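You operate a simulated robot arm through the tools that you are given. There is no shell and no other tool. Be economical: measure what you need, move in short steps, check, and stop when the job is done.

You are at the controls of a simulated robot arm. One attempt, no reset.

JOB
Empty the little teal-banded sack into the green hopper and split it.
Fine: open its mouth, stand the sack back, run the hopper empty into both trays, lever up again.

The check looks at the end state, three seconds after you hand in, the way a careful person would. Anything else that was tipped, shoved, dropped, spilled or broken makes it a failure.

ROBOT AND FRAMES
A 6-joint arm with a fingered hand, fixed in place. Base frame: the origin is at the foot of the arm, x ahead of it, y to its left, z up. Units: m, rad, N and s.
With the tool pointing down near the work surface it reaches from about 0.34 to 0.74 m from the base axis. Its first joint turns from -2.007 to 2.007 rad. Payload 4 kg.
The TCP is the grasp point between the finger pads, 0.026 m short of the fingertips. In the tool frame z runs along the fingers and y along their closing line. Largest opening 0.132 m; the body of the gripper starts 0.073 m behind the TCP. The gripper is a hand of 4 fingers: y runs from the thumb to the fingers, the wrist lies at [0, 0, -0.239] in the tool frame, and closing takes about 1.5 s.
Orientation is that of the tool frame in the base frame, as [roll, pitch, yaw] about the fixed x, y, z axes, in that order (R = Rz(yaw) Ry(pitch) Rx(roll)). With the fingers straight down and closing along the base's y, the tool's x points along the base's -x, its y along +y and its z along -z.

CONTROLS
- The arm moves only by the tool step_arm. Its argument "commands" is a list of rows, each a list of 2 entries, a list of its own where there are three numbers: the shift along the tool's x, y, z in m, then the turn, a rotation vector about the tool's x, y, z in rad. In form: [[[tx, ty, tz], [ax, ay, az]], ...]. A call has 1 to 12 rows; each row shifts and turns the commanded pose from where the row before left it, along the tool's axes as they then stand. "claw" is the closure, from 0 (fully open) to 1 (shut), set as the call begins (left out, the last holds). Each row takes 0.2 s and may step no farther than 0.05 m and 0.15 rad from the row before; otherwise, or with a gripper value out of range, the whole call is refused. Where a pose cannot be reached the arm comes as near as it can. A force on the tool above 40 N (or 10 N above the force at the start of the call, whichever is more), or a blocked arm, ends the call early, and 0.2 s more pass. Each finger travels about 0.153 m/s and halts on what it meets, pressing with about 24 N; the grip force reading is that of the motor and also rises with nothing between the fingers. The clock runs only during rows and for 0.2 s after the last one: add rows that do not move to give the fingers time. It gives the time, the measured TCP pose, the force on the tool (base axes), the opening and the grip force at its end, in the units of the frame above (readings bear some noise), with the torque about the TCP (base axes, N m) and any sound that the robot's microphone picked up, and new pictures: "views" is both (left out), scene, wrist or none.
- Cameras (640 x 400 px; columns grow to the right, rows downward): "scene" is fixed at [0.4, -0.5011, 1.7429]; the picture's right is [0.44, 0.90, 0.00], its down [0.81, -0.40, -0.43] and it looks along [-0.38, 0.19, -0.90] (base axes); focal length 214 px, centre (320, 200). "wrist" rides on the gripper at [0.068, 0.002, -0.097] in the tool frame; the picture's right is [-0.03, 1.00, 0.00], its down [-0.82, -0.02, -0.58] and it looks along [-0.58, -0.01, 0.82] (tool axes); focal length 270 px, centre (320, 200). There is no depth. A picture from a camera that has moved, and an enlarged one, comes with that camera's place and axes in the base frame and with its lens.
- move_column(by): slides the trunk up (or, below 0, down) by that many m; the arm rides with it, the base frame stays. It gives what a move gives, with no picture.
- grasp_type(shape): the hand has 4 fingers and takes this shape, open, in about a second: jaw (thumb against the fingers, like two jaws); tri (thumb and two fingers); tip (a fingertip pinch); poke (one finger out to press); point (the index stretched); flat (the hand flat); cup (the hand cupped); fist (a fist). The gripper value then closes the fingers along that shape, each until it touches; the sizes above hold for jaw. It gives what a move gives, with no picture.
- enlarge(camera, box): a new picture of the part [left, top, right, bottom] of that camera's present view, enlarged. No time passes.
- finish_job(): hands the job in; it is judged then, once.

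Work in short steps. Places have to be worked out from the pictures, the camera data and where the tool is seen: move nearer, look again, correct. Check each grasp and each placing, and mend what went wrong. You have 120 turns and 200 pictures in all, those below and enlarged ones among them. Open the gripper and draw the arm clear of the work before you hand the job in, unless the task says otherwise; then end with one line.

The tools are called after "Emit:" by a JSON object that holds its "fn" and its "kwargs". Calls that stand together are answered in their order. step_arm: Moves the arm, as the interface text tells. Its arguments: {"type":"object","properties":{"commands":{"type":"array","items":{"type":"array"}},"claw":{"type":"number"},"views":{"type":"string","enum":["both","scene","wrist","none"]}},"required":["commands"]} The other tools are called the same way: move_column (by) slides the trunk up or down; grasp_type (shape) gives the hand a shape; enlarge (camera, box) takes an enlarged picture of a part of a camera's view; finish_job () hands the job in.

At the start:

```text
clock: 0.0
ee_pos: [0.1943, -0.2718, 1.442]
orientation: [-3.141, -0.001, -3.14]
ft_force: [0.6, -0.2, -0.6]
ft_torque: [-0.01, 0.02, -0.04]
finger_gap: 0.132
grip_force: 0.0
shape: jaw
trunk travel left (down, up): [-0.925, 0.065]
```

scene: 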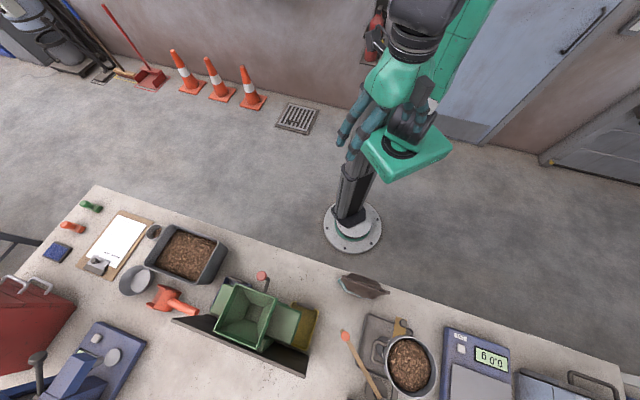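
wrist: 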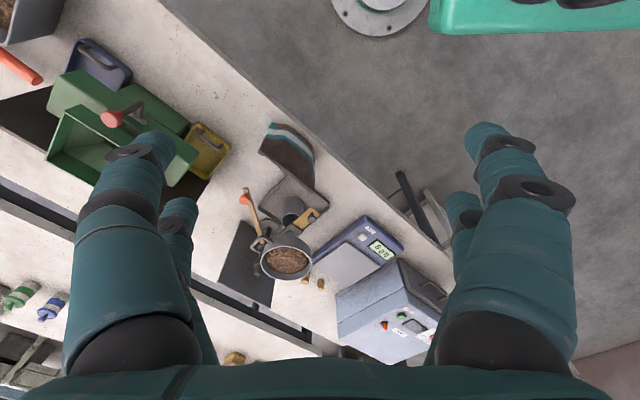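

The pictures show a bench with a green hopper, with trays either side, and a dark sack with a teal band. I'll enlarge the key areas first.

Emit:
{"fn": "enlarge", "kwargs": {"camera": "scene", "box": [180, 250, 340, 390]}}

Emit:
{"fn": "enlarge", "kwargs": {"camera": "scene", "box": [320, 250, 480, 400]}}

Emit:
{"fn": "enlarge", "kwargs": {"camera": "wrist", "box": [0, 20, 240, 220]}}

Emit:
{"fn": "enlarge", "kwargs": {"camera": "wrist", "box": [200, 100, 360, 300]}}

```text
2.86 times, centred on (260, 320) of scene
camera zoom: at [0.4, -0.5011, 1.7429], right [0.44, 0.9, 0.0], down [0.81, -0.4, -0.43], along [-0.38, 0.19, -0.9], focal length 613 px, centre (491, -143)
```

zoom: 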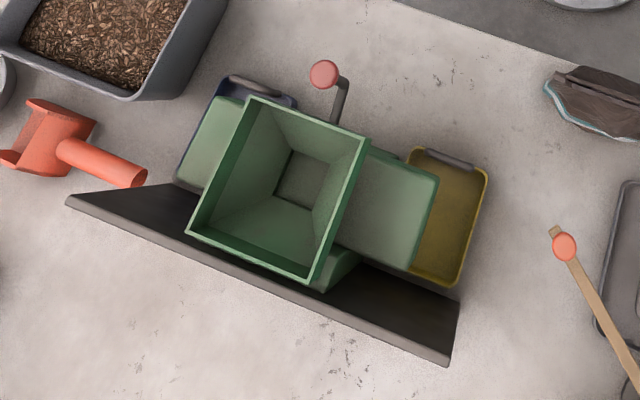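

```text
2.67 times, centred on (400, 325) of scene
camera zoom: at [0.4, -0.5011, 1.7429], right [0.44, 0.9, 0.0], down [0.81, -0.4, -0.43], along [-0.38, 0.19, -0.9], focal length 572 px, centre (107, -133)
```

zoom: 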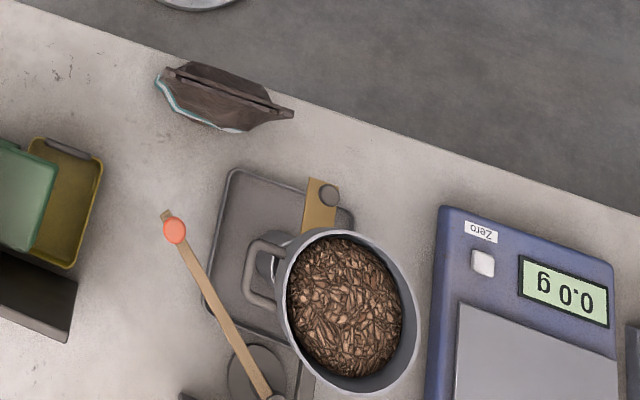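

```text
2.00 times, centred on (120, 120) of wrist
camera zoom: at [0.1263, -0.2701, 1.539], right [0.03, 1.0, 0.0], down [0.82, -0.02, 0.58], along [0.58, -0.01, -0.82], focal length 541 px, centre (720, 360)
```

zoom: 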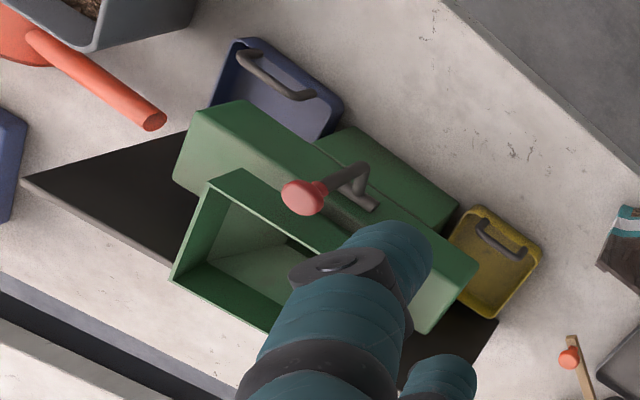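

```text
2.00 times, centred on (280, 200) of wrist
camera zoom: at [0.1263, -0.2701, 1.539], right [0.03, 1.0, 0.0], down [0.82, -0.02, 0.58], along [0.58, -0.01, -0.82], focal length 541 px, centre (400, 200)
```

zoom: 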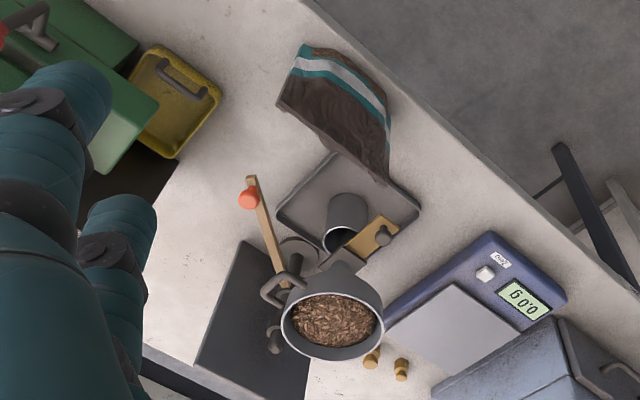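

The bench top looks to be at about 0.8 m, with the sack near (0.43, -0.33) and the hopper near (0.35, -0.7). I'll lower the trunk a little to get a closer view.

Emit:
{"fn": "move_column", "kwargs": {"by": -0.2}}

Emit:
{"fn": "step_arm", "kwargs": {"commands": [[[0, -0.03, 0], [0, 0, 0]], [[0, -0.03, 0], [0, 0, 0]]], "views": "wrist"}}

```text
clock: 2.2
ee_pos: [0.1946, -0.2724, 1.2446]
orientation: [-3.141, -0.001, -3.14]
ft_force: [0.4, -0.3, -0.7]
ft_torque: [-0.04, 0.02, -0.01]
finger_gap: 0.132
grip_force: 0.1
shape: jaw
trunk travel left (down, up): [-0.725, 0.265]
```

```text
clock: 2.8
ee_pos: [0.1965, -0.3318, 1.2431]
orientation: [-3.14, 0.0, -3.141]
ft_force: [-0.1, 0.1, 0.3]
ft_torque: [0.02, 0.03, -0.02]
finger_gap: 0.1318
grip_force: 0.0
shape: jaw
trunk travel left (down, up): [-0.725, 0.265]
camera wrist: at [0.1274, -0.3315, 1.339], right [0.03, 1.0, 0.0], down [0.82, -0.02, 0.58], along [0.58, -0.01, -0.82], focal length 270 px, centre (320, 200)
```

wrist: 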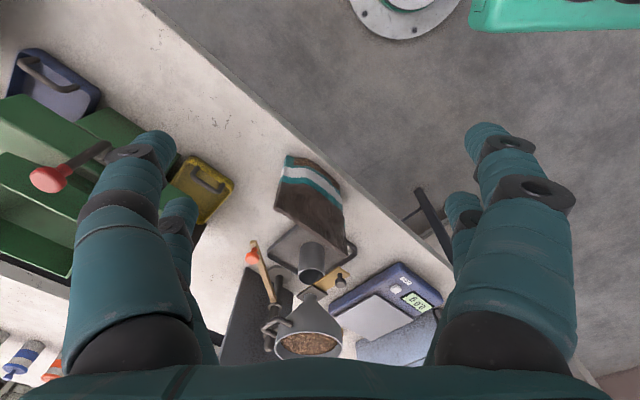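

The sack now shows its front face. I'll enlarge the sack and the divider.

Emit:
{"fn": "enlarge", "kwargs": {"camera": "wrist", "box": [250, 130, 370, 270]}}

Emit:
{"fn": "enlarge", "kwargs": {"camera": "wrist", "box": [0, 30, 250, 290]}}

```text
2.86 times, centred on (310, 200) of wrist
camera zoom: at [0.1274, -0.3315, 1.339], right [0.03, 1.0, 0.0], down [0.82, -0.02, 0.58], along [0.58, -0.01, -0.82], focal length 772 px, centre (349, 200)
```

zoom: 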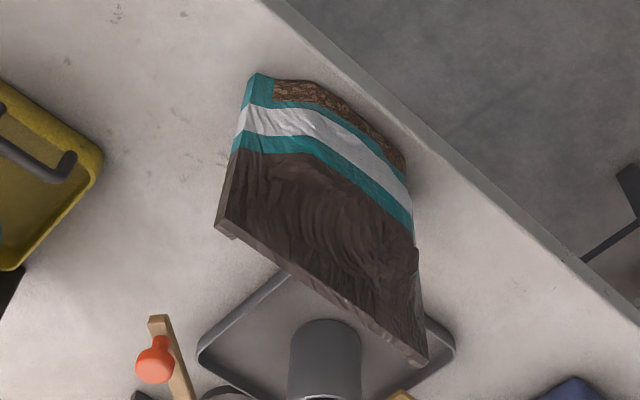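

```text
1.54 times, centred on (125, 160) of wrist
camera zoom: at [0.1274, -0.3315, 1.339], right [0.03, 1.0, 0.0], down [0.82, -0.02, 0.58], along [0.58, -0.01, -0.82], focal length 416 px, centre (620, 262)
```

zoom: 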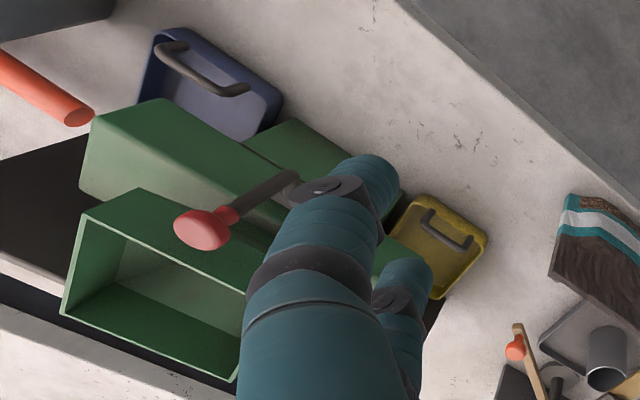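

The sack has a flat sealed top edge with something along it. I'll move down and closer to see how the mouth is shut.

Emit:
{"fn": "step_arm", "kwargs": {"commands": [[[-0.02, 0, 0.045], [0, 0, 0]], [[-0.01, 0, 0.045], [0, 0, 0]], [[-0.01, 0.0, 0.04], [0, 0, 0]]], "views": "wrist"}}

Emit:
{"fn": "enlarge", "kwargs": {"camera": "wrist", "box": [200, 130, 420, 330]}}

```text
clock: 3.6
ee_pos: [0.2347, -0.3336, 1.1122]
orientation: [3.141, 0.0, -3.14]
ft_force: [-0.2, -0.4, 0.4]
ft_torque: [0.01, 0.01, 0.02]
finger_gap: 0.1318
grip_force: 0.1
shape: jaw
trunk travel left (down, up): [-0.725, 0.265]
camera wrist: at [0.1656, -0.3307, 1.208], right [0.03, 1.0, 0.0], down [0.82, -0.02, 0.58], along [0.58, -0.02, -0.82], focal length 270 px, centre (320, 200)
```

wrist: 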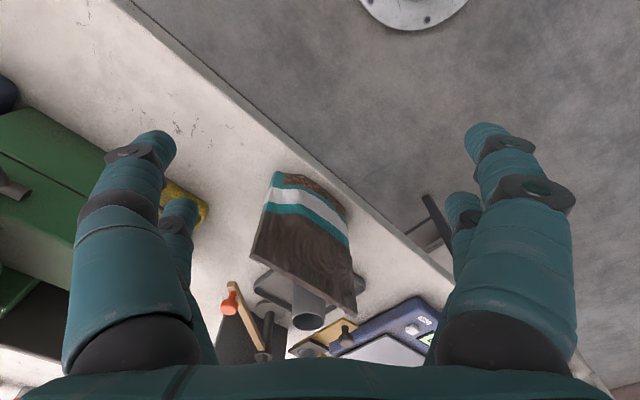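

```text
2.00 times, centred on (310, 230) of wrist
camera zoom: at [0.1656, -0.3307, 1.208], right [0.03, 1.0, 0.0], down [0.82, -0.02, 0.58], along [0.58, -0.02, -0.82], focal length 541 px, centre (340, 140)
```

zoom: 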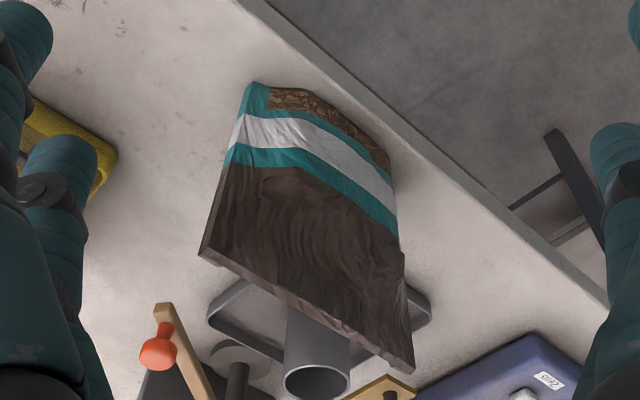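

Triangulating, the sack's top edge runs from (0.368,-0.407) to (0.473,-0.296) at z≈1.02. I'll zoom hard on its top from the scene camera to see the closure.

Emit:
{"fn": "enlarge", "kwargs": {"camera": "scene", "box": [335, 260, 399, 300]}}

Emit:
{"fn": "enlarge", "kwargs": {"camera": "wrist", "box": [240, 165, 370, 325]}}

```text
10.00 times, centred on (367, 280) of scene
camera zoom: at [0.4, -0.5011, 1.7429], right [0.44, 0.9, 0.0], down [0.81, -0.4, -0.43], along [-0.38, 0.19, -0.9], focal length 2145 px, centre (-150, -600)
```

zoom: 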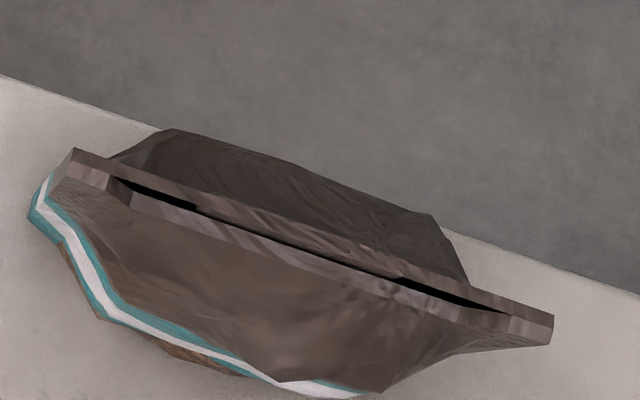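

```text
2.50 times, centred on (305, 245) of wrist
camera zoom: at [0.1656, -0.3307, 1.208], right [0.03, 1.0, 0.0], down [0.82, -0.02, 0.58], along [0.58, -0.02, -0.82], focal length 676 px, centre (358, 88)
```

zoom: 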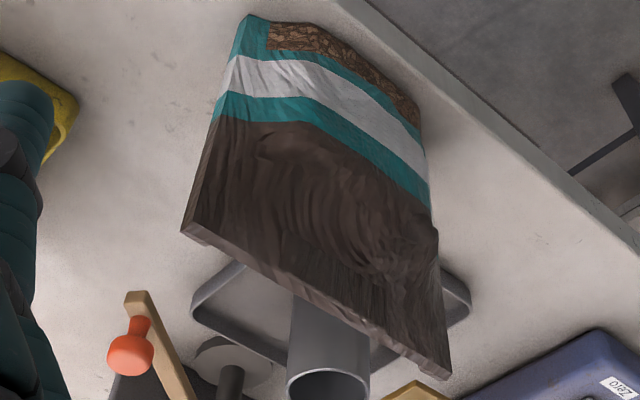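

The mouth is a narrow slit between two lips. I'll bring the TCP above the mouth, where the wrist camera looks straight at it.

Emit:
{"fn": "step_arm", "kwargs": {"commands": [[[-0.045, -0.01, 0], [0, 0, 0]], [[-0.045, -0.005, 0], [0, 0, 0]], [[-0.045, 0, 0], [0, 0, 0]], [[-0.045, 0, 0], [0, 0, 0]]], "views": "wrist"}}

Emit:
{"fn": "enlarge", "kwargs": {"camera": "wrist", "box": [200, 130, 440, 330]}}

```text
clock: 4.6
ee_pos: [0.4154, -0.347, 1.1144]
orientation: [-3.141, -0.001, -3.14]
ft_force: [0.3, -0.5, 0.0]
ft_torque: [0.01, -0.02, 0.02]
finger_gap: 0.1319
grip_force: 0.1
shape: jaw
trunk travel left (down, up): [-0.725, 0.265]
camera wrist: at [0.3468, -0.3455, 1.2085], right [0.03, 1.0, 0.0], down [0.82, -0.02, 0.58], along [0.58, -0.01, -0.82], focal length 270 px, centre (320, 200)
```

wrist: 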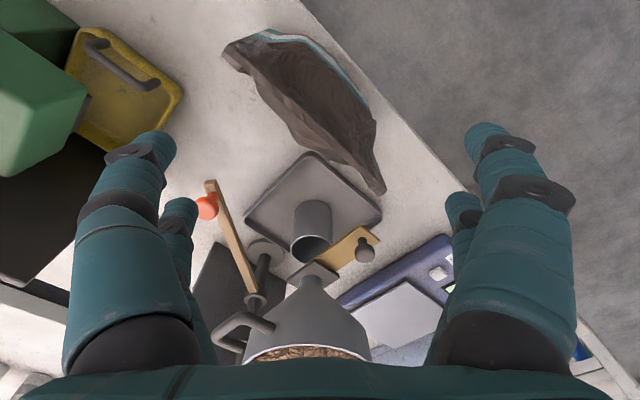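

```text
2.00 times, centred on (320, 230) of wrist
camera zoom: at [0.3468, -0.3455, 1.2085], right [0.03, 1.0, 0.0], down [0.82, -0.02, 0.58], along [0.58, -0.01, -0.82], focal length 541 px, centre (320, 140)
```

zoom: 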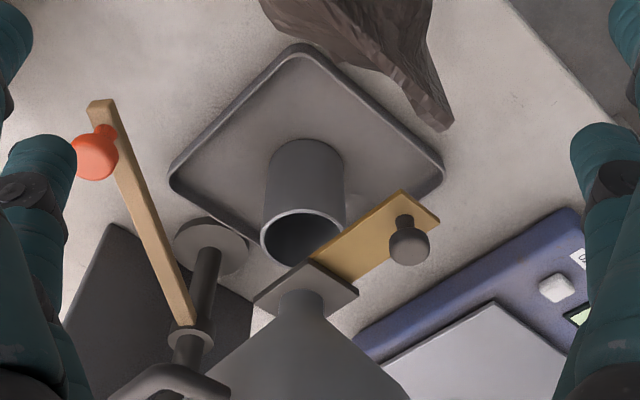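

The mouth matches my triangulation. I'll tilt the tool about its y so that the camera looks straight down into the slit.

Emit:
{"fn": "step_arm", "kwargs": {"commands": [[[0, 0, 0], [0, 0.125, 0]], [[0, 0, 0], [0, 0.125, 0]], [[0, 0, 0], [0, 0.125, 0]], [[0, 0, 0], [0, 0.125, 0]], [[0, 0, 0], [0, 0.125, 0]]], "views": "wrist"}}

Emit:
{"fn": "enlarge", "kwargs": {"camera": "wrist", "box": [220, 110, 420, 290]}}

```text
clock: 5.8
ee_pos: [0.4053, -0.3425, 1.1051]
orientation: [-3.138, -0.624, 3.141]
ft_force: [0.6, 0.2, -0.2]
ft_torque: [-0.01, -0.02, -0.01]
finger_gap: 0.1317
grip_force: 0.1
shape: jaw
out of reach, approached as far as the arm can: row 5
trunk travel left (down, up): [-0.725, 0.265]
camera wrist: at [0.4064, -0.3401, 1.2223], right [0.02, 1.0, -0.02], down [1.0, -0.02, -0.01], along [-0.01, -0.02, -1.0], focal length 270 px, centre (320, 200)
```

wrist: 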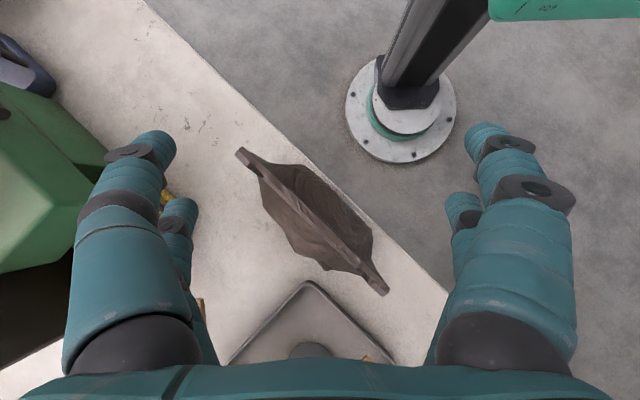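

```text
2.22 times, centred on (320, 200) of wrist
camera zoom: at [0.4064, -0.3401, 1.2223], right [0.02, 1.0, -0.02], down [1.0, -0.02, -0.01], along [-0.01, -0.02, -1.0], focal length 601 px, centre (320, 200)
```

zoom: 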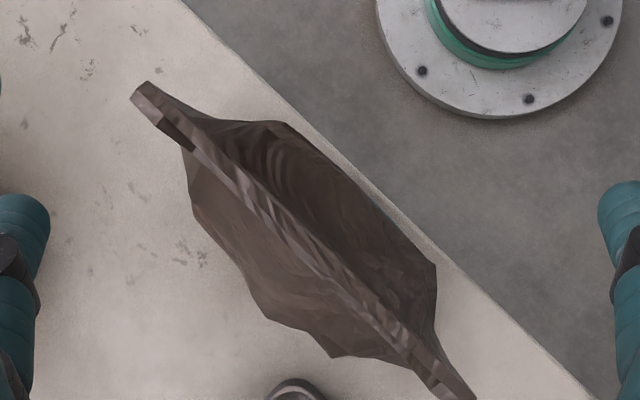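

I'll take a tighter enlargement of the slit along its length.

Emit:
{"fn": "enlarge", "kwargs": {"camera": "wrist", "box": [225, 135, 321, 225]}}

Emit:
{"fn": "enlarge", "kwargs": {"camera": "wrist", "box": [300, 210, 400, 305]}}

```text
4.44 times, centred on (273, 180) of wrist
camera zoom: at [0.4064, -0.3401, 1.2223], right [0.02, 1.0, -0.02], down [1.0, -0.02, -0.01], along [-0.01, -0.02, -1.0], focal length 1201 px, centre (529, 289)
```

zoom: 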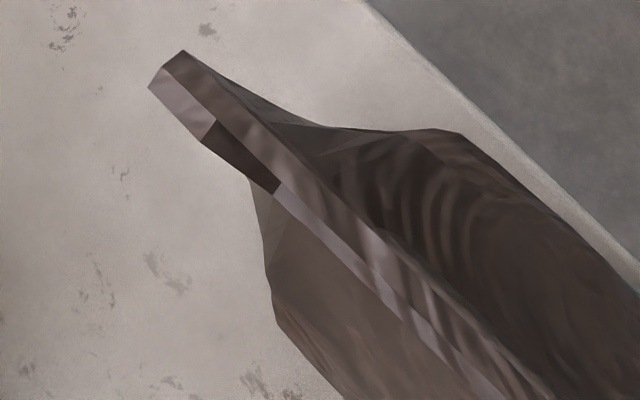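

```text
4.21 times, centred on (350, 258) of wrist
camera zoom: at [0.4064, -0.3401, 1.2223], right [0.02, 1.0, -0.02], down [1.0, -0.02, -0.01], along [-0.01, -0.02, -1.0], focal length 1138 px, centre (194, -42)
```

zoom: 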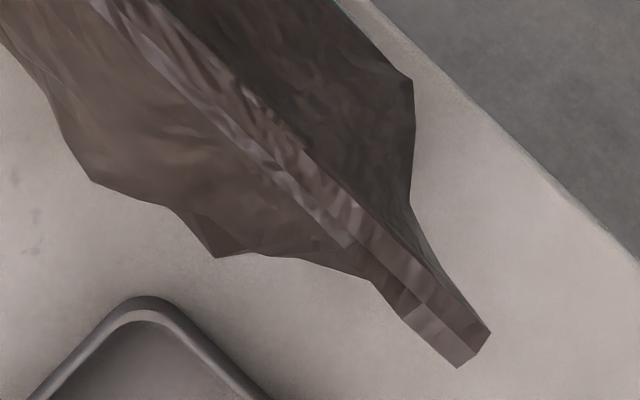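

The sack is a soft mesh, and its lips are closed with flat ears at both ends. Its 0.151 m width is more than my 0.132 m jaw opening. I'll level the tool, rise a little and test whether another hand shape opens wider.

Emit:
{"fn": "step_arm", "kwargs": {"commands": [[[0, 0, -0.03], [0, -0.125, 0]], [[0, 0, -0.03], [0, -0.125, 0]], [[0, 0, -0.03], [0, -0.125, 0]], [[0, 0, 0], [0, -0.125, 0]], [[0, 0, 0], [0, -0.125, 0]]], "views": "none"}}

Emit:
{"fn": "grasp_type", "kwargs": {"shape": "cup"}}

Emit:
{"fn": "step_arm", "kwargs": {"commands": [[[0, 0, 0], [0, 0, 0]]], "views": "wrist"}}

Emit:
{"fn": "grasp_type", "kwargs": {"shape": "tri"}}

Emit:
{"fn": "step_arm", "kwargs": {"commands": [[[0, 0, 0], [0, 0, 0]]], "views": "wrist"}}

Emit:
{"fn": "grasp_type", "kwargs": {"shape": "tip"}}

Emit:
{"fn": "step_arm", "kwargs": {"commands": [[[0, 0, 0], [0, 0, 0]]], "views": "wrist"}}

```text
clock: 7.0
ee_pos: [0.4449, -0.3402, 1.1782]
orientation: [-3.141, 0.003, 3.141]
ft_force: [0.0, -0.2, -0.3]
ft_torque: [0.02, 0.02, -0.01]
finger_gap: 0.132
grip_force: 0.0
shape: jaw
out of reach, approached as far as the arm can: row 1, 2
trunk travel left (down, up): [-0.725, 0.265]
```

```text
clock: 7.9
ee_pos: [0.4438, -0.3391, 1.1777]
orientation: [-3.139, 0.001, -3.141]
ft_force: [-0.3, 0.5, -0.2]
ft_torque: [0.0, -0.01, 0.01]
finger_gap: 0.0603
grip_force: 0.1
shape: cup
trunk travel left (down, up): [-0.725, 0.265]
```

```text
clock: 8.3
ee_pos: [0.444, -0.3402, 1.1769]
orientation: [3.141, 0.001, 3.141]
ft_force: [0.2, 0.6, 0.0]
ft_torque: [0.01, 0.0, -0.03]
finger_gap: 0.0601
grip_force: 0.0
shape: cup
trunk travel left (down, up): [-0.725, 0.265]
camera wrist: at [0.3754, -0.3381, 1.2733], right [0.03, 1.0, 0.0], down [0.82, -0.02, 0.58], along [0.58, -0.01, -0.82], focal length 270 px, centre (320, 200)
```

wrist: 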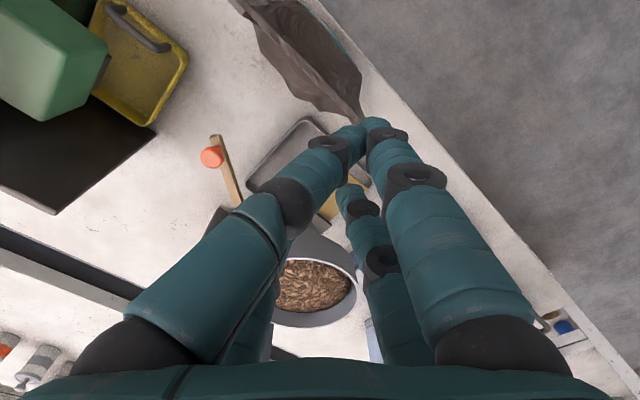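

```text
clock: 9.2
ee_pos: [0.4439, -0.34, 1.1777]
orientation: [-3.141, 0.0, -3.141]
ft_force: [0.3, -1.1, 0.4]
ft_torque: [0.01, -0.02, 0.02]
finger_gap: 0.132
grip_force: 0.1
shape: tri
trunk travel left (down, up): [-0.725, 0.265]
```

```text
clock: 9.6
ee_pos: [0.4461, -0.3397, 1.1784]
orientation: [-3.141, 0.0, -3.141]
ft_force: [-0.7, 1.4, -0.1]
ft_torque: [-0.02, -0.02, 0.0]
finger_gap: 0.1321
grip_force: 0.0
shape: tri
trunk travel left (down, up): [-0.725, 0.265]
camera wrist: at [0.3754, -0.3381, 1.2734], right [0.03, 1.0, 0.0], down [0.82, -0.02, 0.58], along [0.58, -0.01, -0.82], focal length 270 px, centre (320, 200)
```

wrist: 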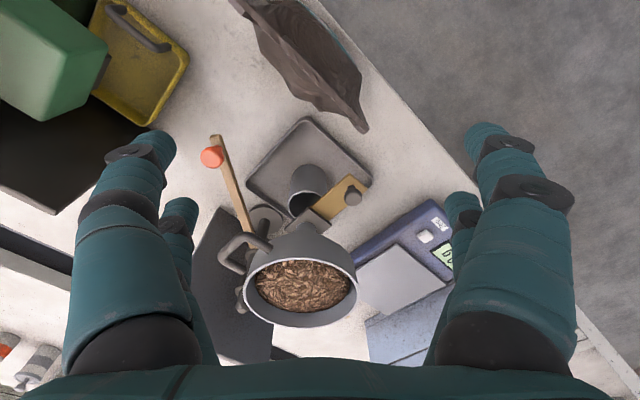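

```text
clock: 10.5
ee_pos: [0.4446, -0.3392, 1.1775]
orientation: [-3.141, 0.001, -3.141]
ft_force: [-0.4, 0.1, 0.4]
ft_torque: [-0.01, 0.02, 0.02]
finger_gap: 0.1318
grip_force: 0.1
shape: tip
trunk travel left (down, up): [-0.725, 0.265]
```

```text
clock: 10.9
ee_pos: [0.4441, -0.3393, 1.1774]
orientation: [3.142, -0.001, -3.142]
ft_force: [-0.4, 0.3, 0.5]
ft_torque: [0.0, -0.01, 0.01]
finger_gap: 0.1323
grip_force: 0.0
shape: tip
trunk travel left (down, up): [-0.725, 0.265]
camera wrist: at [0.3754, -0.3381, 1.2734], right [0.03, 1.0, 0.0], down [0.82, -0.02, 0.58], along [0.58, -0.01, -0.82], focal length 270 px, centre (320, 200)
```

wrist: 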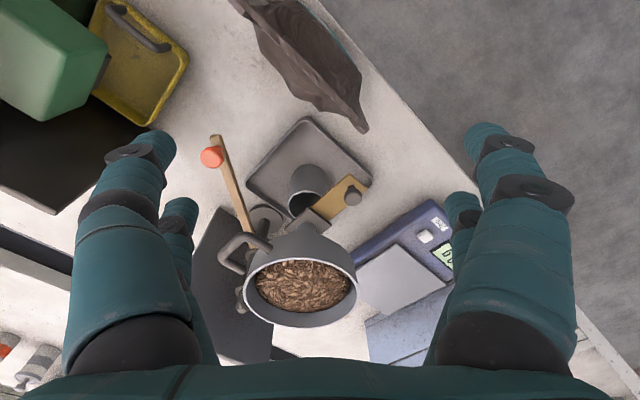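

All shapes open to 0.132 m at most. My plan is to approach the sack horizontally from the robot side, with camera up and fingers at the two ears. I'll hook one ear inward first, then the other, so the squeeze bows the mouth open. First I yaw the tool by about 137°.

Emit:
{"fn": "grasp_type", "kwargs": {"shape": "jaw"}}

Emit:
{"fn": "step_arm", "kwargs": {"commands": [[[0.03, 0, -0.03], [0, 0, -0.14]], [[0, 0, 0], [0, 0, -0.14]], [[0, 0, 0], [0, 0, -0.14]], [[0, 0, 0], [0, 0, -0.14]], [[0, 0, 0], [0, 0, -0.14]], [[0, 0, 0], [0, 0, -0.14]], [[0, 0, 0], [0, 0, -0.14]], [[0, 0, 0], [0, 0, -0.14]], [[0, 0, 0], [0, 0, -0.14]]], "views": "none"}}

Emit:
{"fn": "step_arm", "kwargs": {"commands": [[[0, 0, 0], [0, 0, -0.14]], [[0, 0, 0], [0, 0, -0.14]], [[0, 0, 0], [0, 0, -0.14]], [[0, 0, 0], [0, 0, -0.14]], [[0, 0, 0], [0, 0, -0.14]], [[0, 0, 0], [0, 0, -0.14]], [[0, 0, 0], [0, 0, -0.14]], [[0, 0, 0], [0, 0, -0.144]]], "views": "wrist"}}

```text
clock: 11.8
ee_pos: [0.4445, -0.3392, 1.1787]
orientation: [-3.141, 0.001, -3.141]
ft_force: [-0.5, 0.3, -0.4]
ft_torque: [0.01, 0.01, 0.02]
finger_gap: 0.1321
grip_force: 0.0
shape: jaw
trunk travel left (down, up): [-0.725, 0.265]
```

```text
clock: 13.8
ee_pos: [0.5243, -0.1035, 1.1927]
orientation: [-3.14, -0.016, -1.917]
ft_force: [0.1, -0.4, 0.2]
ft_torque: [-0.02, 0.02, 0.0]
finger_gap: 0.1319
grip_force: 0.1
shape: jaw
out of reach, approached as far as the arm can: row 5, 6, 7, 8, 9
trunk travel left (down, up): [-0.725, 0.265]
```

```text
clock: 15.6
ee_pos: [0.3334, 0.347, 1.1593]
orientation: [-3.136, -0.019, -0.789]
ft_force: [-0.7, -0.4, 1.0]
ft_torque: [0.0, 0.0, 0.01]
finger_gap: 0.1319
grip_force: 0.0
shape: jaw
out of reach, approached as far as the arm can: row 1, 2, 3, 4, 5, 6, 7, 8
trunk travel left (down, up): [-0.725, 0.265]
camera wrist: at [0.3794, 0.2975, 1.2573], right [-0.73, -0.69, 0.0], down [-0.57, 0.6, 0.56], along [-0.38, 0.41, -0.83], focal length 270 px, centre (320, 200)
```

wrist: 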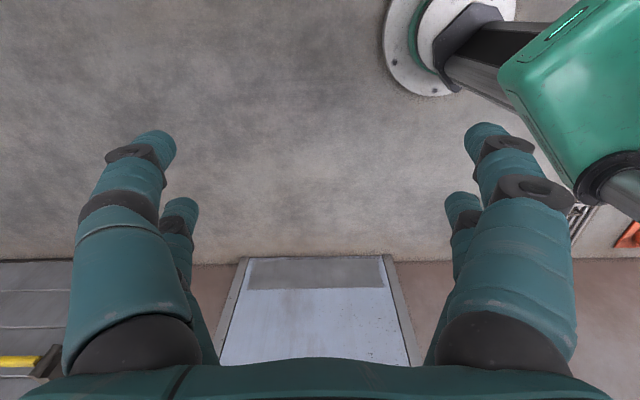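

The last joint hit its limit turning this way, and the arm swung off to the side over clear floor. I'll turn back the other way and see how the pose follows.

Emit:
{"fn": "step_arm", "kwargs": {"commands": [[[0, 0, 0], [0, 0, 0.14]], [[0, 0, 0], [0, 0, 0.14]], [[0, 0, 0], [0, 0, 0.14]]], "views": "none"}}

```text
clock: 16.4
ee_pos: [0.335, 0.3473, 1.1602]
orientation: [3.141, 0.0, -1.179]
ft_force: [-0.2, -1.1, 0.5]
ft_torque: [0.01, -0.01, -0.02]
finger_gap: 0.132
grip_force: 0.1
shape: jaw
trunk travel left (down, up): [-0.725, 0.265]
```

Rows start from the measured pose, so I need to drive back explicitly. I'll arc the TCP back around the base toward the bench while turning with it.

Emit:
{"fn": "step_arm", "kwargs": {"commands": [[[0.044, -0.019, -0.005], [0, 0, 0.1]], [[0.044, -0.019, -0.005], [0, 0, 0.1]], [[0.044, -0.019, -0.005], [0, 0, 0.1]], [[0.044, -0.019, -0.005], [0, 0, 0.1]], [[0.044, -0.019, -0.005], [0, 0, 0.1]], [[0.044, -0.019, -0.005], [0, 0, 0.1]], [[0.044, -0.019, 0], [0, 0, 0.1]], [[0.044, -0.019, 0], [0, 0, 0.1]], [[0.044, -0.019, 0], [0, 0, 0.1]], [[0.044, -0.019, 0], [0, 0, 0.1]], [[0.044, -0.019, 0], [0, 0, 0.1]], [[0.044, -0.019, 0], [0, 0, 0.1]]], "views": "none"}}

Emit:
{"fn": "step_arm", "kwargs": {"commands": [[[0, 0, 0], [0, 0, 0.145]], [[0, 0, 0], [0, 0, 0.145]], [[0, 0, 0], [0, 0, 0.145]], [[0, 0, 0], [0, 0, 0.145]], [[0, 0, 0], [0, 0, 0.145]], [[0, 0, 0], [0, 0, 0.145]], [[0, 0, 0], [0, 0, 0.145]], [[0, 0, 0], [0, 0, 0.145]], [[0, 0, 0], [0, 0, 0.145]], [[0, 0, 0], [0, 0, 0.145]], [[0, 0, 0], [0, 0, 0.145]], [[0, 0, 0], [0, 0, 0.145]]], "views": "none"}}

Emit:
{"fn": "step_arm", "kwargs": {"commands": [[[0, 0, 0], [0, 0, 0.145]], [[0, 0, 0], [0, 0, 0.145]], [[0, 0, 0], [0, 0, 0.145]], [[0, 0, 0], [0, 0, 0.145]], [[0, 0, 0], [0, 0, 0.145]], [[0, 0, 0], [0, 0, 0.145]]], "views": "scene"}}

```text
clock: 19.0
ee_pos: [0.4666, -0.1779, 1.1903]
orientation: [-3.141, 0.0, -2.378]
ft_force: [-0.2, -0.5, -0.1]
ft_torque: [0.03, -0.02, -0.02]
finger_gap: 0.1319
grip_force: 0.0
shape: jaw
trunk travel left (down, up): [-0.725, 0.265]
```

```text
clock: 21.6
ee_pos: [0.4705, -0.1788, 1.1898]
orientation: [-3.141, 0.0, 2.16]
ft_force: [0.4, 0.1, 0.3]
ft_torque: [0.0, -0.03, 0.01]
finger_gap: 0.1323
grip_force: 0.0
shape: jaw
trunk travel left (down, up): [-0.725, 0.265]
```

```text
clock: 23.0
ee_pos: [0.4685, -0.1785, 1.1905]
orientation: [-3.14, -0.001, 1.291]
ft_force: [-0.3, -0.9, -0.5]
ft_torque: [-0.01, 0.02, 0.04]
finger_gap: 0.1319
grip_force: 0.0
shape: jaw
trunk travel left (down, up): [-0.725, 0.265]
```

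scene: 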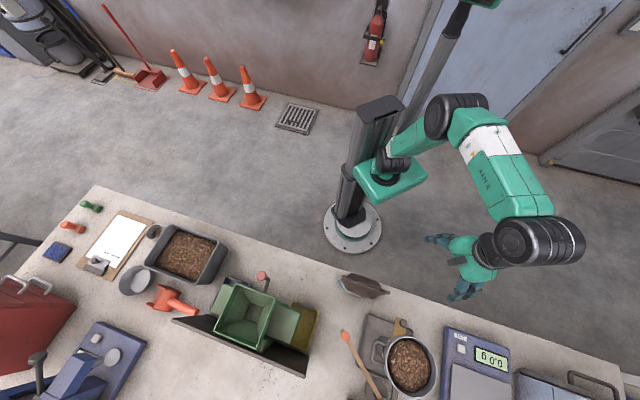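

The area is clear and the last joint still turns. I'll continue the yaw toward -0.757.

Emit:
{"fn": "step_arm", "kwargs": {"commands": [[[0, 0, 0], [0, 0, 0.146]], [[0, 0, 0], [0, 0, 0.146]], [[0, 0, 0], [0, 0, 0.146]], [[0, 0, 0], [0, 0, 0.146]], [[0, 0, 0], [0, 0, 0.146]], [[0, 0, 0], [0, 0, 0.146]], [[0, 0, 0], [0, 0, 0.146]]], "views": "none"}}

Emit:
{"fn": "step_arm", "kwargs": {"commands": [[[0, 0, 0], [0, 0, 0.146]], [[0, 0, 0], [0, 0, 0.146]], [[0, 0, 0], [0, 0, 0.146]], [[0, 0, 0], [0, 0, 0.146]], [[0, 0, 0], [0, 0, 0.146]], [[0, 0, 0], [0, 0, 0.146]], [[0, 0, 0], [0, 0, 0.146]]], "views": "none"}}

```text
clock: 24.6
ee_pos: [0.4681, -0.1782, 1.1914]
orientation: [-3.141, 0.0, 0.268]
ft_force: [0.6, 0.8, 1.0]
ft_torque: [0.01, -0.01, 0.01]
finger_gap: 0.132
grip_force: 0.1
shape: jaw
trunk travel left (down, up): [-0.725, 0.265]
```

```text
clock: 26.2
ee_pos: [0.4691, -0.179, 1.1907]
orientation: [-3.141, 0.001, -0.755]
ft_force: [0.1, 0.4, 0.4]
ft_torque: [0.0, -0.01, -0.02]
finger_gap: 0.1318
grip_force: 0.0
shape: jaw
trunk travel left (down, up): [-0.725, 0.265]
```

The yaw is reached. Next I move above the sack's right half, yaw a further -0.5 rad for the hooking angle, then pitch the tool to horizontal.

Emit:
{"fn": "step_arm", "kwargs": {"commands": [[[0.017, 0.044, 0], [0, 0, 0]], [[0.017, 0.044, 0], [0, 0, 0]], [[0.017, 0.043, 0], [0, 0, 0]], [[0, 0, 0], [0, 0, 0.125]], [[0, 0, 0], [0, 0, 0.125]], [[0, 0, 0], [0, 0, 0.125]], [[0, 0, 0], [0, 0, 0.125]]], "views": "none"}}

Emit:
{"fn": "step_arm", "kwargs": {"commands": [[[0, 0, 0], [0, 0.1428, 0]], [[0, 0, 0], [0, 0.1428, 0]], [[0, 0, 0], [0, 0.1428, 0]], [[0, 0, 0], [0, 0.1428, 0]], [[0, 0, 0], [0, 0.1428, 0]], [[0, 0, 0], [0, 0.1428, 0]], [[0, 0, 0], [0, 0.1428, 0]], [[0, 0, 0], [0, 0.1428, 0]], [[0, 0, 0], [0, 0.1428, 0]], [[0, 0, 0], [0, 0.1428, 0]], [[0, 0, 0], [0, 0.1428, 0]]]}}

```text
clock: 27.8
ee_pos: [0.4177, -0.3082, 1.1916]
orientation: [-3.141, 0.001, -1.255]
ft_force: [-0.4, -0.4, 0.7]
ft_torque: [0.01, 0.01, 0.02]
finger_gap: 0.132
grip_force: 0.0
shape: jaw
trunk travel left (down, up): [-0.725, 0.265]
```

```text
clock: 30.2
ee_pos: [0.3809, -0.3772, 1.4543]
orientation: [2.732, -1.537, -0.837]
ft_force: [0.9, -0.5, -0.1]
ft_torque: [-0.03, -0.01, -0.01]
finger_gap: 0.1322
grip_force: 0.1
shape: jaw
out of reach, approached as far as the arm can: row 7, 8, 9, 10, 11
trunk travel left (down, up): [-0.725, 0.265]
camera wrist: at [0.3502, -0.287, 1.5248], right [-0.95, -0.32, -0.01], down [-0.18, 0.58, -0.8], along [0.26, -0.75, -0.6], focal length 270 px, centre (320, 200)
```

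scene: 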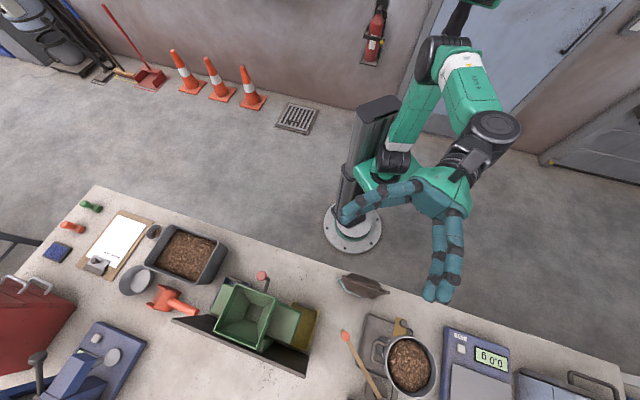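
wrist: 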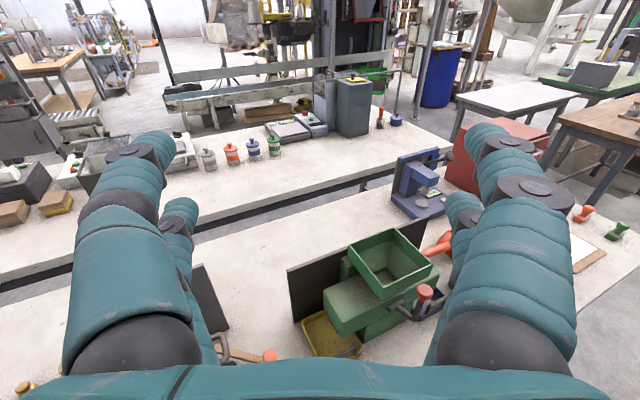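

The tool is horizontal with the camera up, but this posture sits higher relative to the shoulder, at z=1.45. I'll shift to the planned spot and then use the trunk to come down.

Emit:
{"fn": "step_arm", "kwargs": {"commands": [[[0, -0.028, -0.027], [0, 0, 0]], [[0, -0.027, -0.026], [0, 0, 0]]], "views": "none"}}

Emit:
{"fn": "move_column", "kwargs": {"by": -0.25}}

Emit:
{"fn": "step_arm", "kwargs": {"commands": [[[0, 0, 0], [0, 0, 0]]]}}

```text
clock: 30.8
ee_pos: [0.4177, -0.3085, 1.4765]
orientation: [2.543, -1.564, -0.654]
ft_force: [0.1, 0.2, 0.5]
ft_torque: [0.01, 0.02, -0.03]
finger_gap: 0.132
grip_force: 0.1
shape: jaw
out of reach, approached as far as the arm can: row 1, 2
trunk travel left (down, up): [-0.725, 0.265]
```

```text
clock: 33.4
ee_pos: [0.4169, -0.3093, 1.2263]
orientation: [2.631, -1.563, -0.74]
ft_force: [-0.2, 0.1, 1.0]
ft_torque: [0.02, -0.02, -0.01]
finger_gap: 0.1321
grip_force: 0.1
shape: jaw
trunk travel left (down, up): [-0.475, 0.515]
```

```text
clock: 33.8
ee_pos: [0.4173, -0.3095, 1.2271]
orientation: [2.63, -1.563, -0.738]
ft_force: [-0.7, 0.4, -0.9]
ft_torque: [-0.02, -0.03, 0.02]
finger_gap: 0.1318
grip_force: 0.0
shape: jaw
trunk travel left (down, up): [-0.475, 0.515]
camera wrist: at [0.3855, -0.2183, 1.294], right [-0.95, -0.31, -0.02], down [-0.17, 0.56, -0.81], along [0.27, -0.77, -0.58], focal length 270 px, centre (320, 200)
```

scene: 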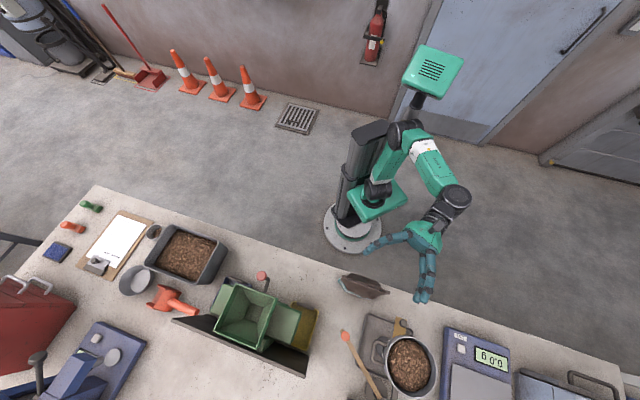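
wrist: 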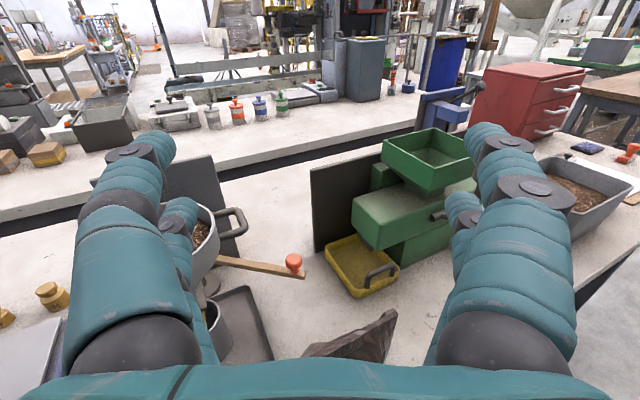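

The hand is now horizontal above the sack. I'll lower the trunk to about z=1.08 and check the alignment against the mouth.

Emit:
{"fn": "move_column", "kwargs": {"by": -0.14}}

Emit:
{"fn": "step_arm", "kwargs": {"commands": [[[0, 0, 0], [0, 0, 0]]]}}

Emit:
{"fn": "enlarge", "kwargs": {"camera": "scene", "box": [335, 220, 455, 320]}}

```text
clock: 35.4
ee_pos: [0.4173, -0.3094, 1.0856]
orientation: [2.633, -1.564, -0.741]
ft_force: [0.7, -0.1, 0.0]
ft_torque: [-0.01, 0.02, 0.0]
finger_gap: 0.1319
grip_force: 0.0
shape: jaw
trunk travel left (down, up): [-0.335, 0.655]
```

```text
clock: 35.8
ee_pos: [0.4174, -0.3098, 1.0861]
orientation: [2.626, -1.564, -0.737]
ft_force: [-0.8, 0.8, 1.0]
ft_torque: [-0.03, 0.01, 0.01]
finger_gap: 0.1322
grip_force: 0.1
shape: jaw
trunk travel left (down, up): [-0.335, 0.655]
camera wrist: at [0.3855, -0.2183, 1.154], right [-0.95, -0.31, -0.02], down [-0.17, 0.56, -0.81], along [0.27, -0.77, -0.58], focal length 270 px, centre (320, 200)
```

scene: 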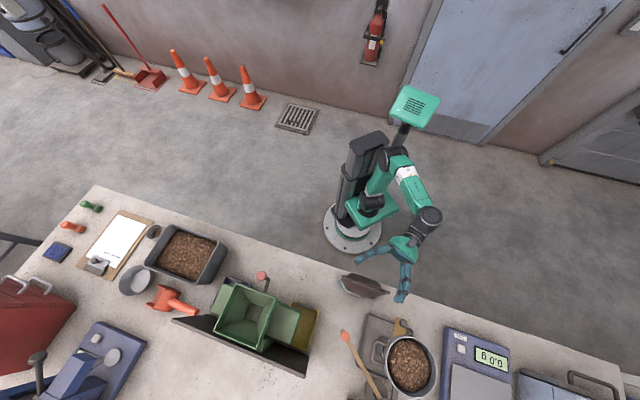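
wrist: 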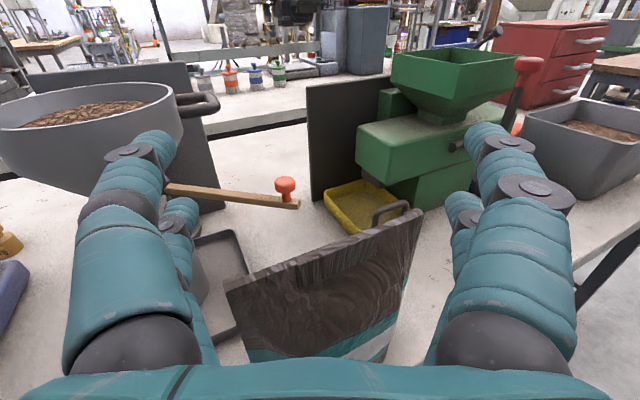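

```text
4.00 times, centred on (395, 270) of scene
camera zoom: at [0.4, -0.5011, 1.7429], right [0.44, 0.9, 0.0], down [0.81, -0.4, -0.43], along [-0.38, 0.19, -0.9], focal length 858 px, centre (20, -80)
```

zoom: 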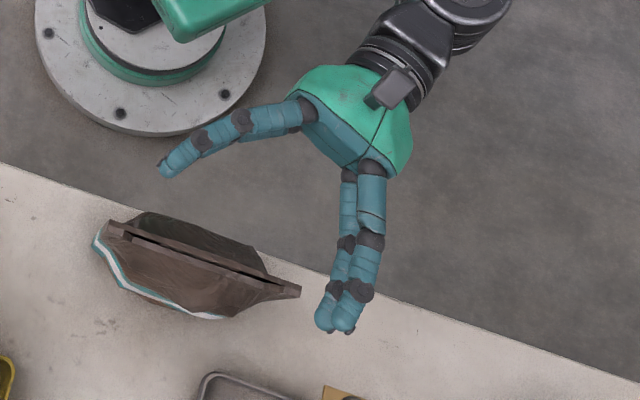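

The geometry is as planned: right fingers just outside the right ear, left fingers in front of the face. I'll lower to ear height.

Emit:
{"fn": "move_column", "kwargs": {"by": -0.09}}

Emit:
{"fn": "step_arm", "kwargs": {"commands": [[[0, 0, 0], [0, 0, 0]]]}}

Emit:
{"fn": "enlarge", "kwargs": {"camera": "scene", "box": [335, 220, 455, 320]}}

```text
clock: 37.1
ee_pos: [0.4173, -0.3088, 0.9958]
orientation: [2.625, -1.564, -0.733]
ft_force: [0.1, 0.2, 0.0]
ft_torque: [-0.02, 0.0, -0.03]
finger_gap: 0.1319
grip_force: 0.1
shape: jaw
trunk travel left (down, up): [-0.245, 0.745]
```

```text
clock: 37.5
ee_pos: [0.4174, -0.309, 0.9955]
orientation: [2.619, -1.562, -0.729]
ft_force: [0.1, -0.4, 0.6]
ft_torque: [0.0, 0.02, 0.03]
finger_gap: 0.1317
grip_force: 0.0
shape: jaw
trunk travel left (down, up): [-0.245, 0.745]
camera wrist: at [0.3856, -0.2183, 1.064], right [-0.95, -0.31, -0.02], down [-0.17, 0.56, -0.81], along [0.27, -0.77, -0.58], focal length 270 px, centre (320, 200)
```

scene: 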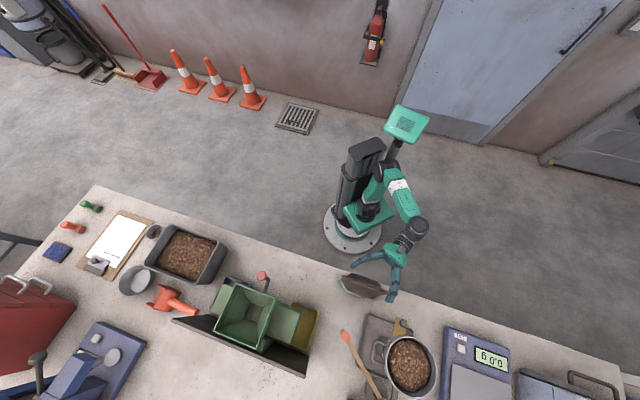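
wrist: 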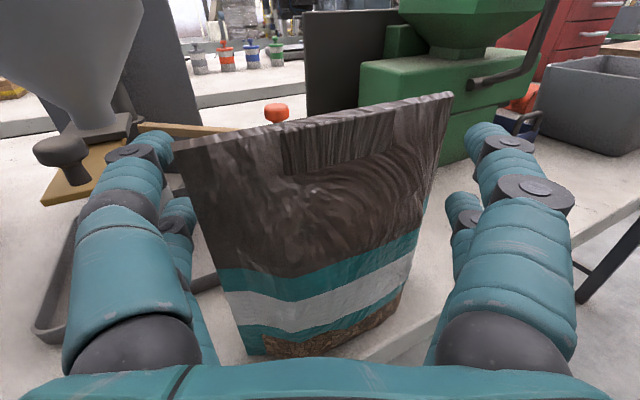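

```text
4.00 times, centred on (395, 270) of scene
camera zoom: at [0.4, -0.5011, 1.7429], right [0.44, 0.9, 0.0], down [0.81, -0.4, -0.43], along [-0.38, 0.19, -0.9], focal length 858 px, centre (20, -80)
```

zoom: 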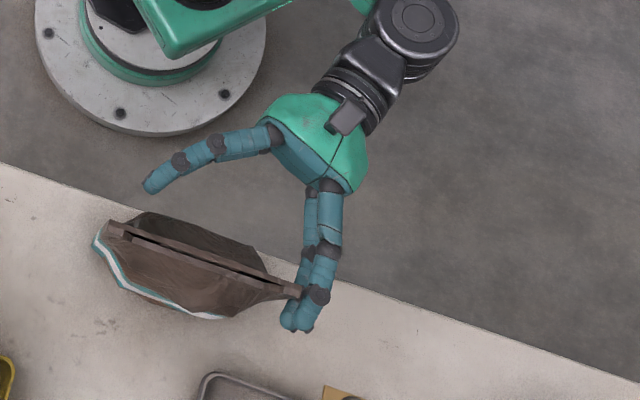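

The right fingers sit right at the right ear. I'll push along the slit toward the left by 2.5 cm and watch whether the mouth bows or the sack slides.

Emit:
{"fn": "step_arm", "kwargs": {"commands": [[[0, 0.0055, 0.003], [0, 0, 0]], [[0, 0.0055, 0.003], [0, 0, 0]], [[0, 0.0055, 0.003], [0, 0, 0]], [[0, 0.0055, 0.003], [0, 0, 0]]], "views": "wrist"}}

Emit:
{"fn": "enlarge", "kwargs": {"camera": "scene", "box": [335, 240, 425, 310]}}

```text
clock: 38.5
ee_pos: [0.3995, -0.3272, 0.9957]
orientation: [2.57, -1.562, -0.68]
ft_force: [0.7, 0.6, 0.4]
ft_torque: [0.03, -0.01, 0.05]
finger_gap: 0.1319
grip_force: 0.0
shape: jaw
trunk travel left (down, up): [-0.245, 0.745]
camera wrist: at [0.368, -0.2368, 1.0637], right [-0.95, -0.31, -0.02], down [-0.17, 0.56, -0.81], along [0.27, -0.77, -0.58], focal length 270 px, centre (320, 200)
```

wrist: 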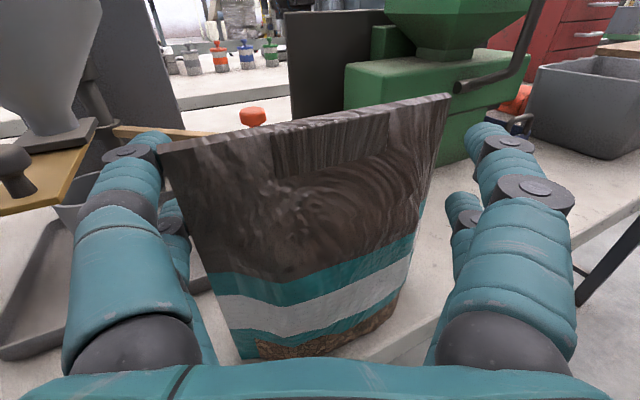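

```text
5.71 times, centred on (380, 275) of scene
camera zoom: at [0.4, -0.5011, 1.7429], right [0.44, 0.9, 0.0], down [0.81, -0.4, -0.43], along [-0.38, 0.19, -0.9], focal length 1226 px, centre (-23, -229)
```

zoom: 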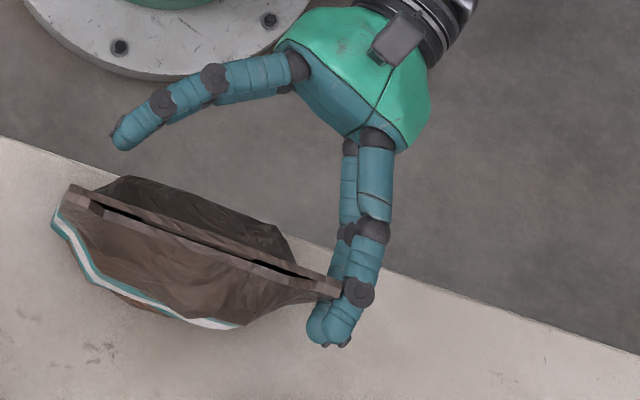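

The whole sack slid about 2 cm without the ears deforming, so pushing one ear won't open it. I'll raise the hand clear, swing the tool to point along the slit from the right end, and then look closely into the mouth.

Emit:
{"fn": "step_arm", "kwargs": {"commands": [[[0, -0.01, -0.0], [0, 0, 0]], [[0, -0.01, 0], [0, 0, 0]]], "views": "none"}}

Emit:
{"fn": "move_column", "kwargs": {"by": 0.15}}

Emit:
{"fn": "step_arm", "kwargs": {"commands": [[[0, 0, 0], [-0.134, 0, 0]], [[0, 0, 0], [-0.134, 0, 0]], [[0, 0, 0], [-0.134, 0, 0]], [[0, 0, 0], [-0.134, 0, 0]], [[0, 0, 0], [-0.134, 0, 0]], [[0, 0, 0], [-0.134, 0, 0]], [[0, 0, 0], [-0.134, 0, 0]], [[0, 0, 0], [-0.134, 0, 0]]]}}

```text
clock: 39.1
ee_pos: [0.4179, -0.3205, 0.9954]
orientation: [2.671, -1.563, -0.783]
ft_force: [-1.0, 0.1, 0.4]
ft_torque: [-0.04, -0.01, 0.0]
finger_gap: 0.1321
grip_force: 0.1
shape: jaw
trunk travel left (down, up): [-0.245, 0.745]
```

```text
clock: 40.8
ee_pos: [0.4171, -0.3215, 1.1456]
orientation: [2.629, -1.564, -0.736]
ft_force: [0.5, -0.2, 0.1]
ft_torque: [0.02, 0.01, -0.03]
finger_gap: 0.132
grip_force: 0.1
shape: jaw
trunk travel left (down, up): [-0.395, 0.595]
```

```text
clock: 42.6
ee_pos: [0.4004, -0.3141, 1.1324]
orientation: [1.581, -1.563, -0.764]
ft_force: [0.1, 0.9, -0.6]
ft_torque: [0.0, 0.0, -0.03]
finger_gap: 0.132
grip_force: 0.2
shape: jaw
out of reach, approached as far as the arm can: row 8
trunk travel left (down, up): [-0.395, 0.595]
camera wrist: at [0.4651, -0.2428, 1.1994], right [-0.73, 0.68, -0.02], down [0.41, 0.41, -0.82], along [-0.55, -0.6, -0.58], focal length 270 px, centre (320, 200)
```

scene: 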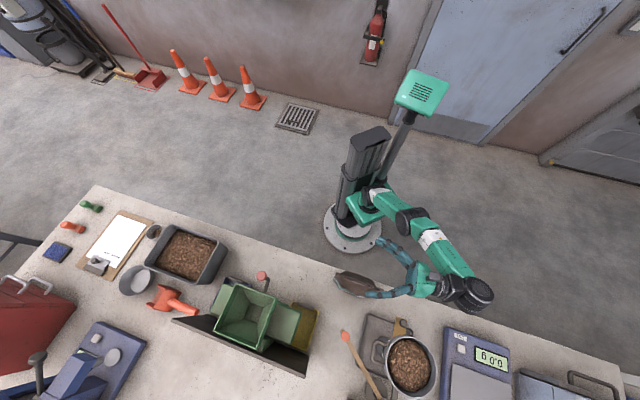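
wrist: 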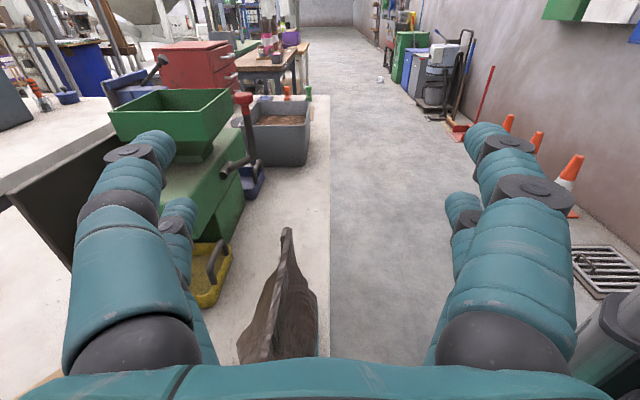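

This works: the tool points along the slit from the right end with the camera up. I'll centre over the sack and pitch down to look straight into the mouth.

Emit:
{"fn": "step_arm", "kwargs": {"commands": [[[0, -0.04, 0.03], [0, 0, 0]], [[0, 0, 0], [0, -0.14, 0]], [[0, 0, 0], [0, -0.14, 0]], [[0, 0, 0], [0, -0.14, 0]], [[0, 0, 0], [0, -0.14, 0]], [[0, 0, 0], [0, -0.14, 0]], [[0, 0, 0], [0, -0.14, 0]]], "views": "wrist"}}

Emit:
{"fn": "enlarge", "kwargs": {"camera": "wrist", "box": [230, 100, 410, 300]}}

```text
clock: 44.2
ee_pos: [0.3028, -0.3688, 1.0287]
orientation: [3.138, -0.731, -2.319]
ft_force: [0.8, -0.6, 1.5]
ft_torque: [-0.07, -0.07, -0.06]
finger_gap: 0.132
grip_force: 0.0
shape: jaw
out of reach, approached as far as the arm can: row 1, 2, 3, 4, 5, 6, 7
trunk travel left (down, up): [-0.395, 0.595]
camera wrist: at [0.3107, -0.3584, 1.1458], right [-0.72, 0.69, -0.01], down [0.69, 0.71, -0.12], along [-0.07, -0.09, -0.99], focal length 270 px, centre (320, 200)
```

wrist: 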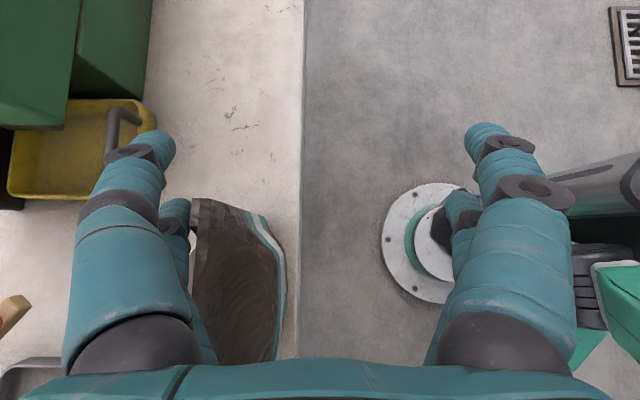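

```text
2.00 times, centred on (320, 200) of wrist
camera zoom: at [0.3107, -0.3584, 1.1458], right [-0.72, 0.69, -0.01], down [0.69, 0.71, -0.12], along [-0.07, -0.09, -0.99], focal length 541 px, centre (320, 200)
```

zoom: 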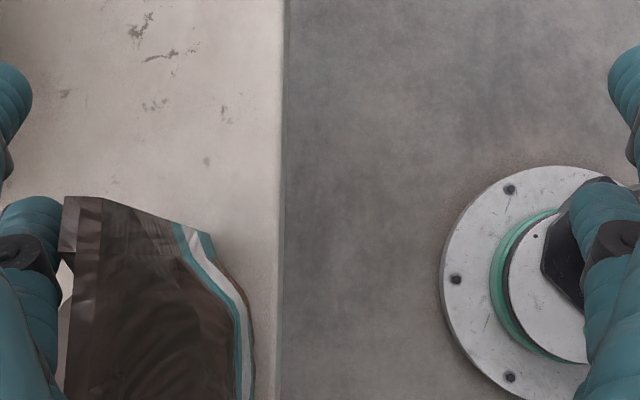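

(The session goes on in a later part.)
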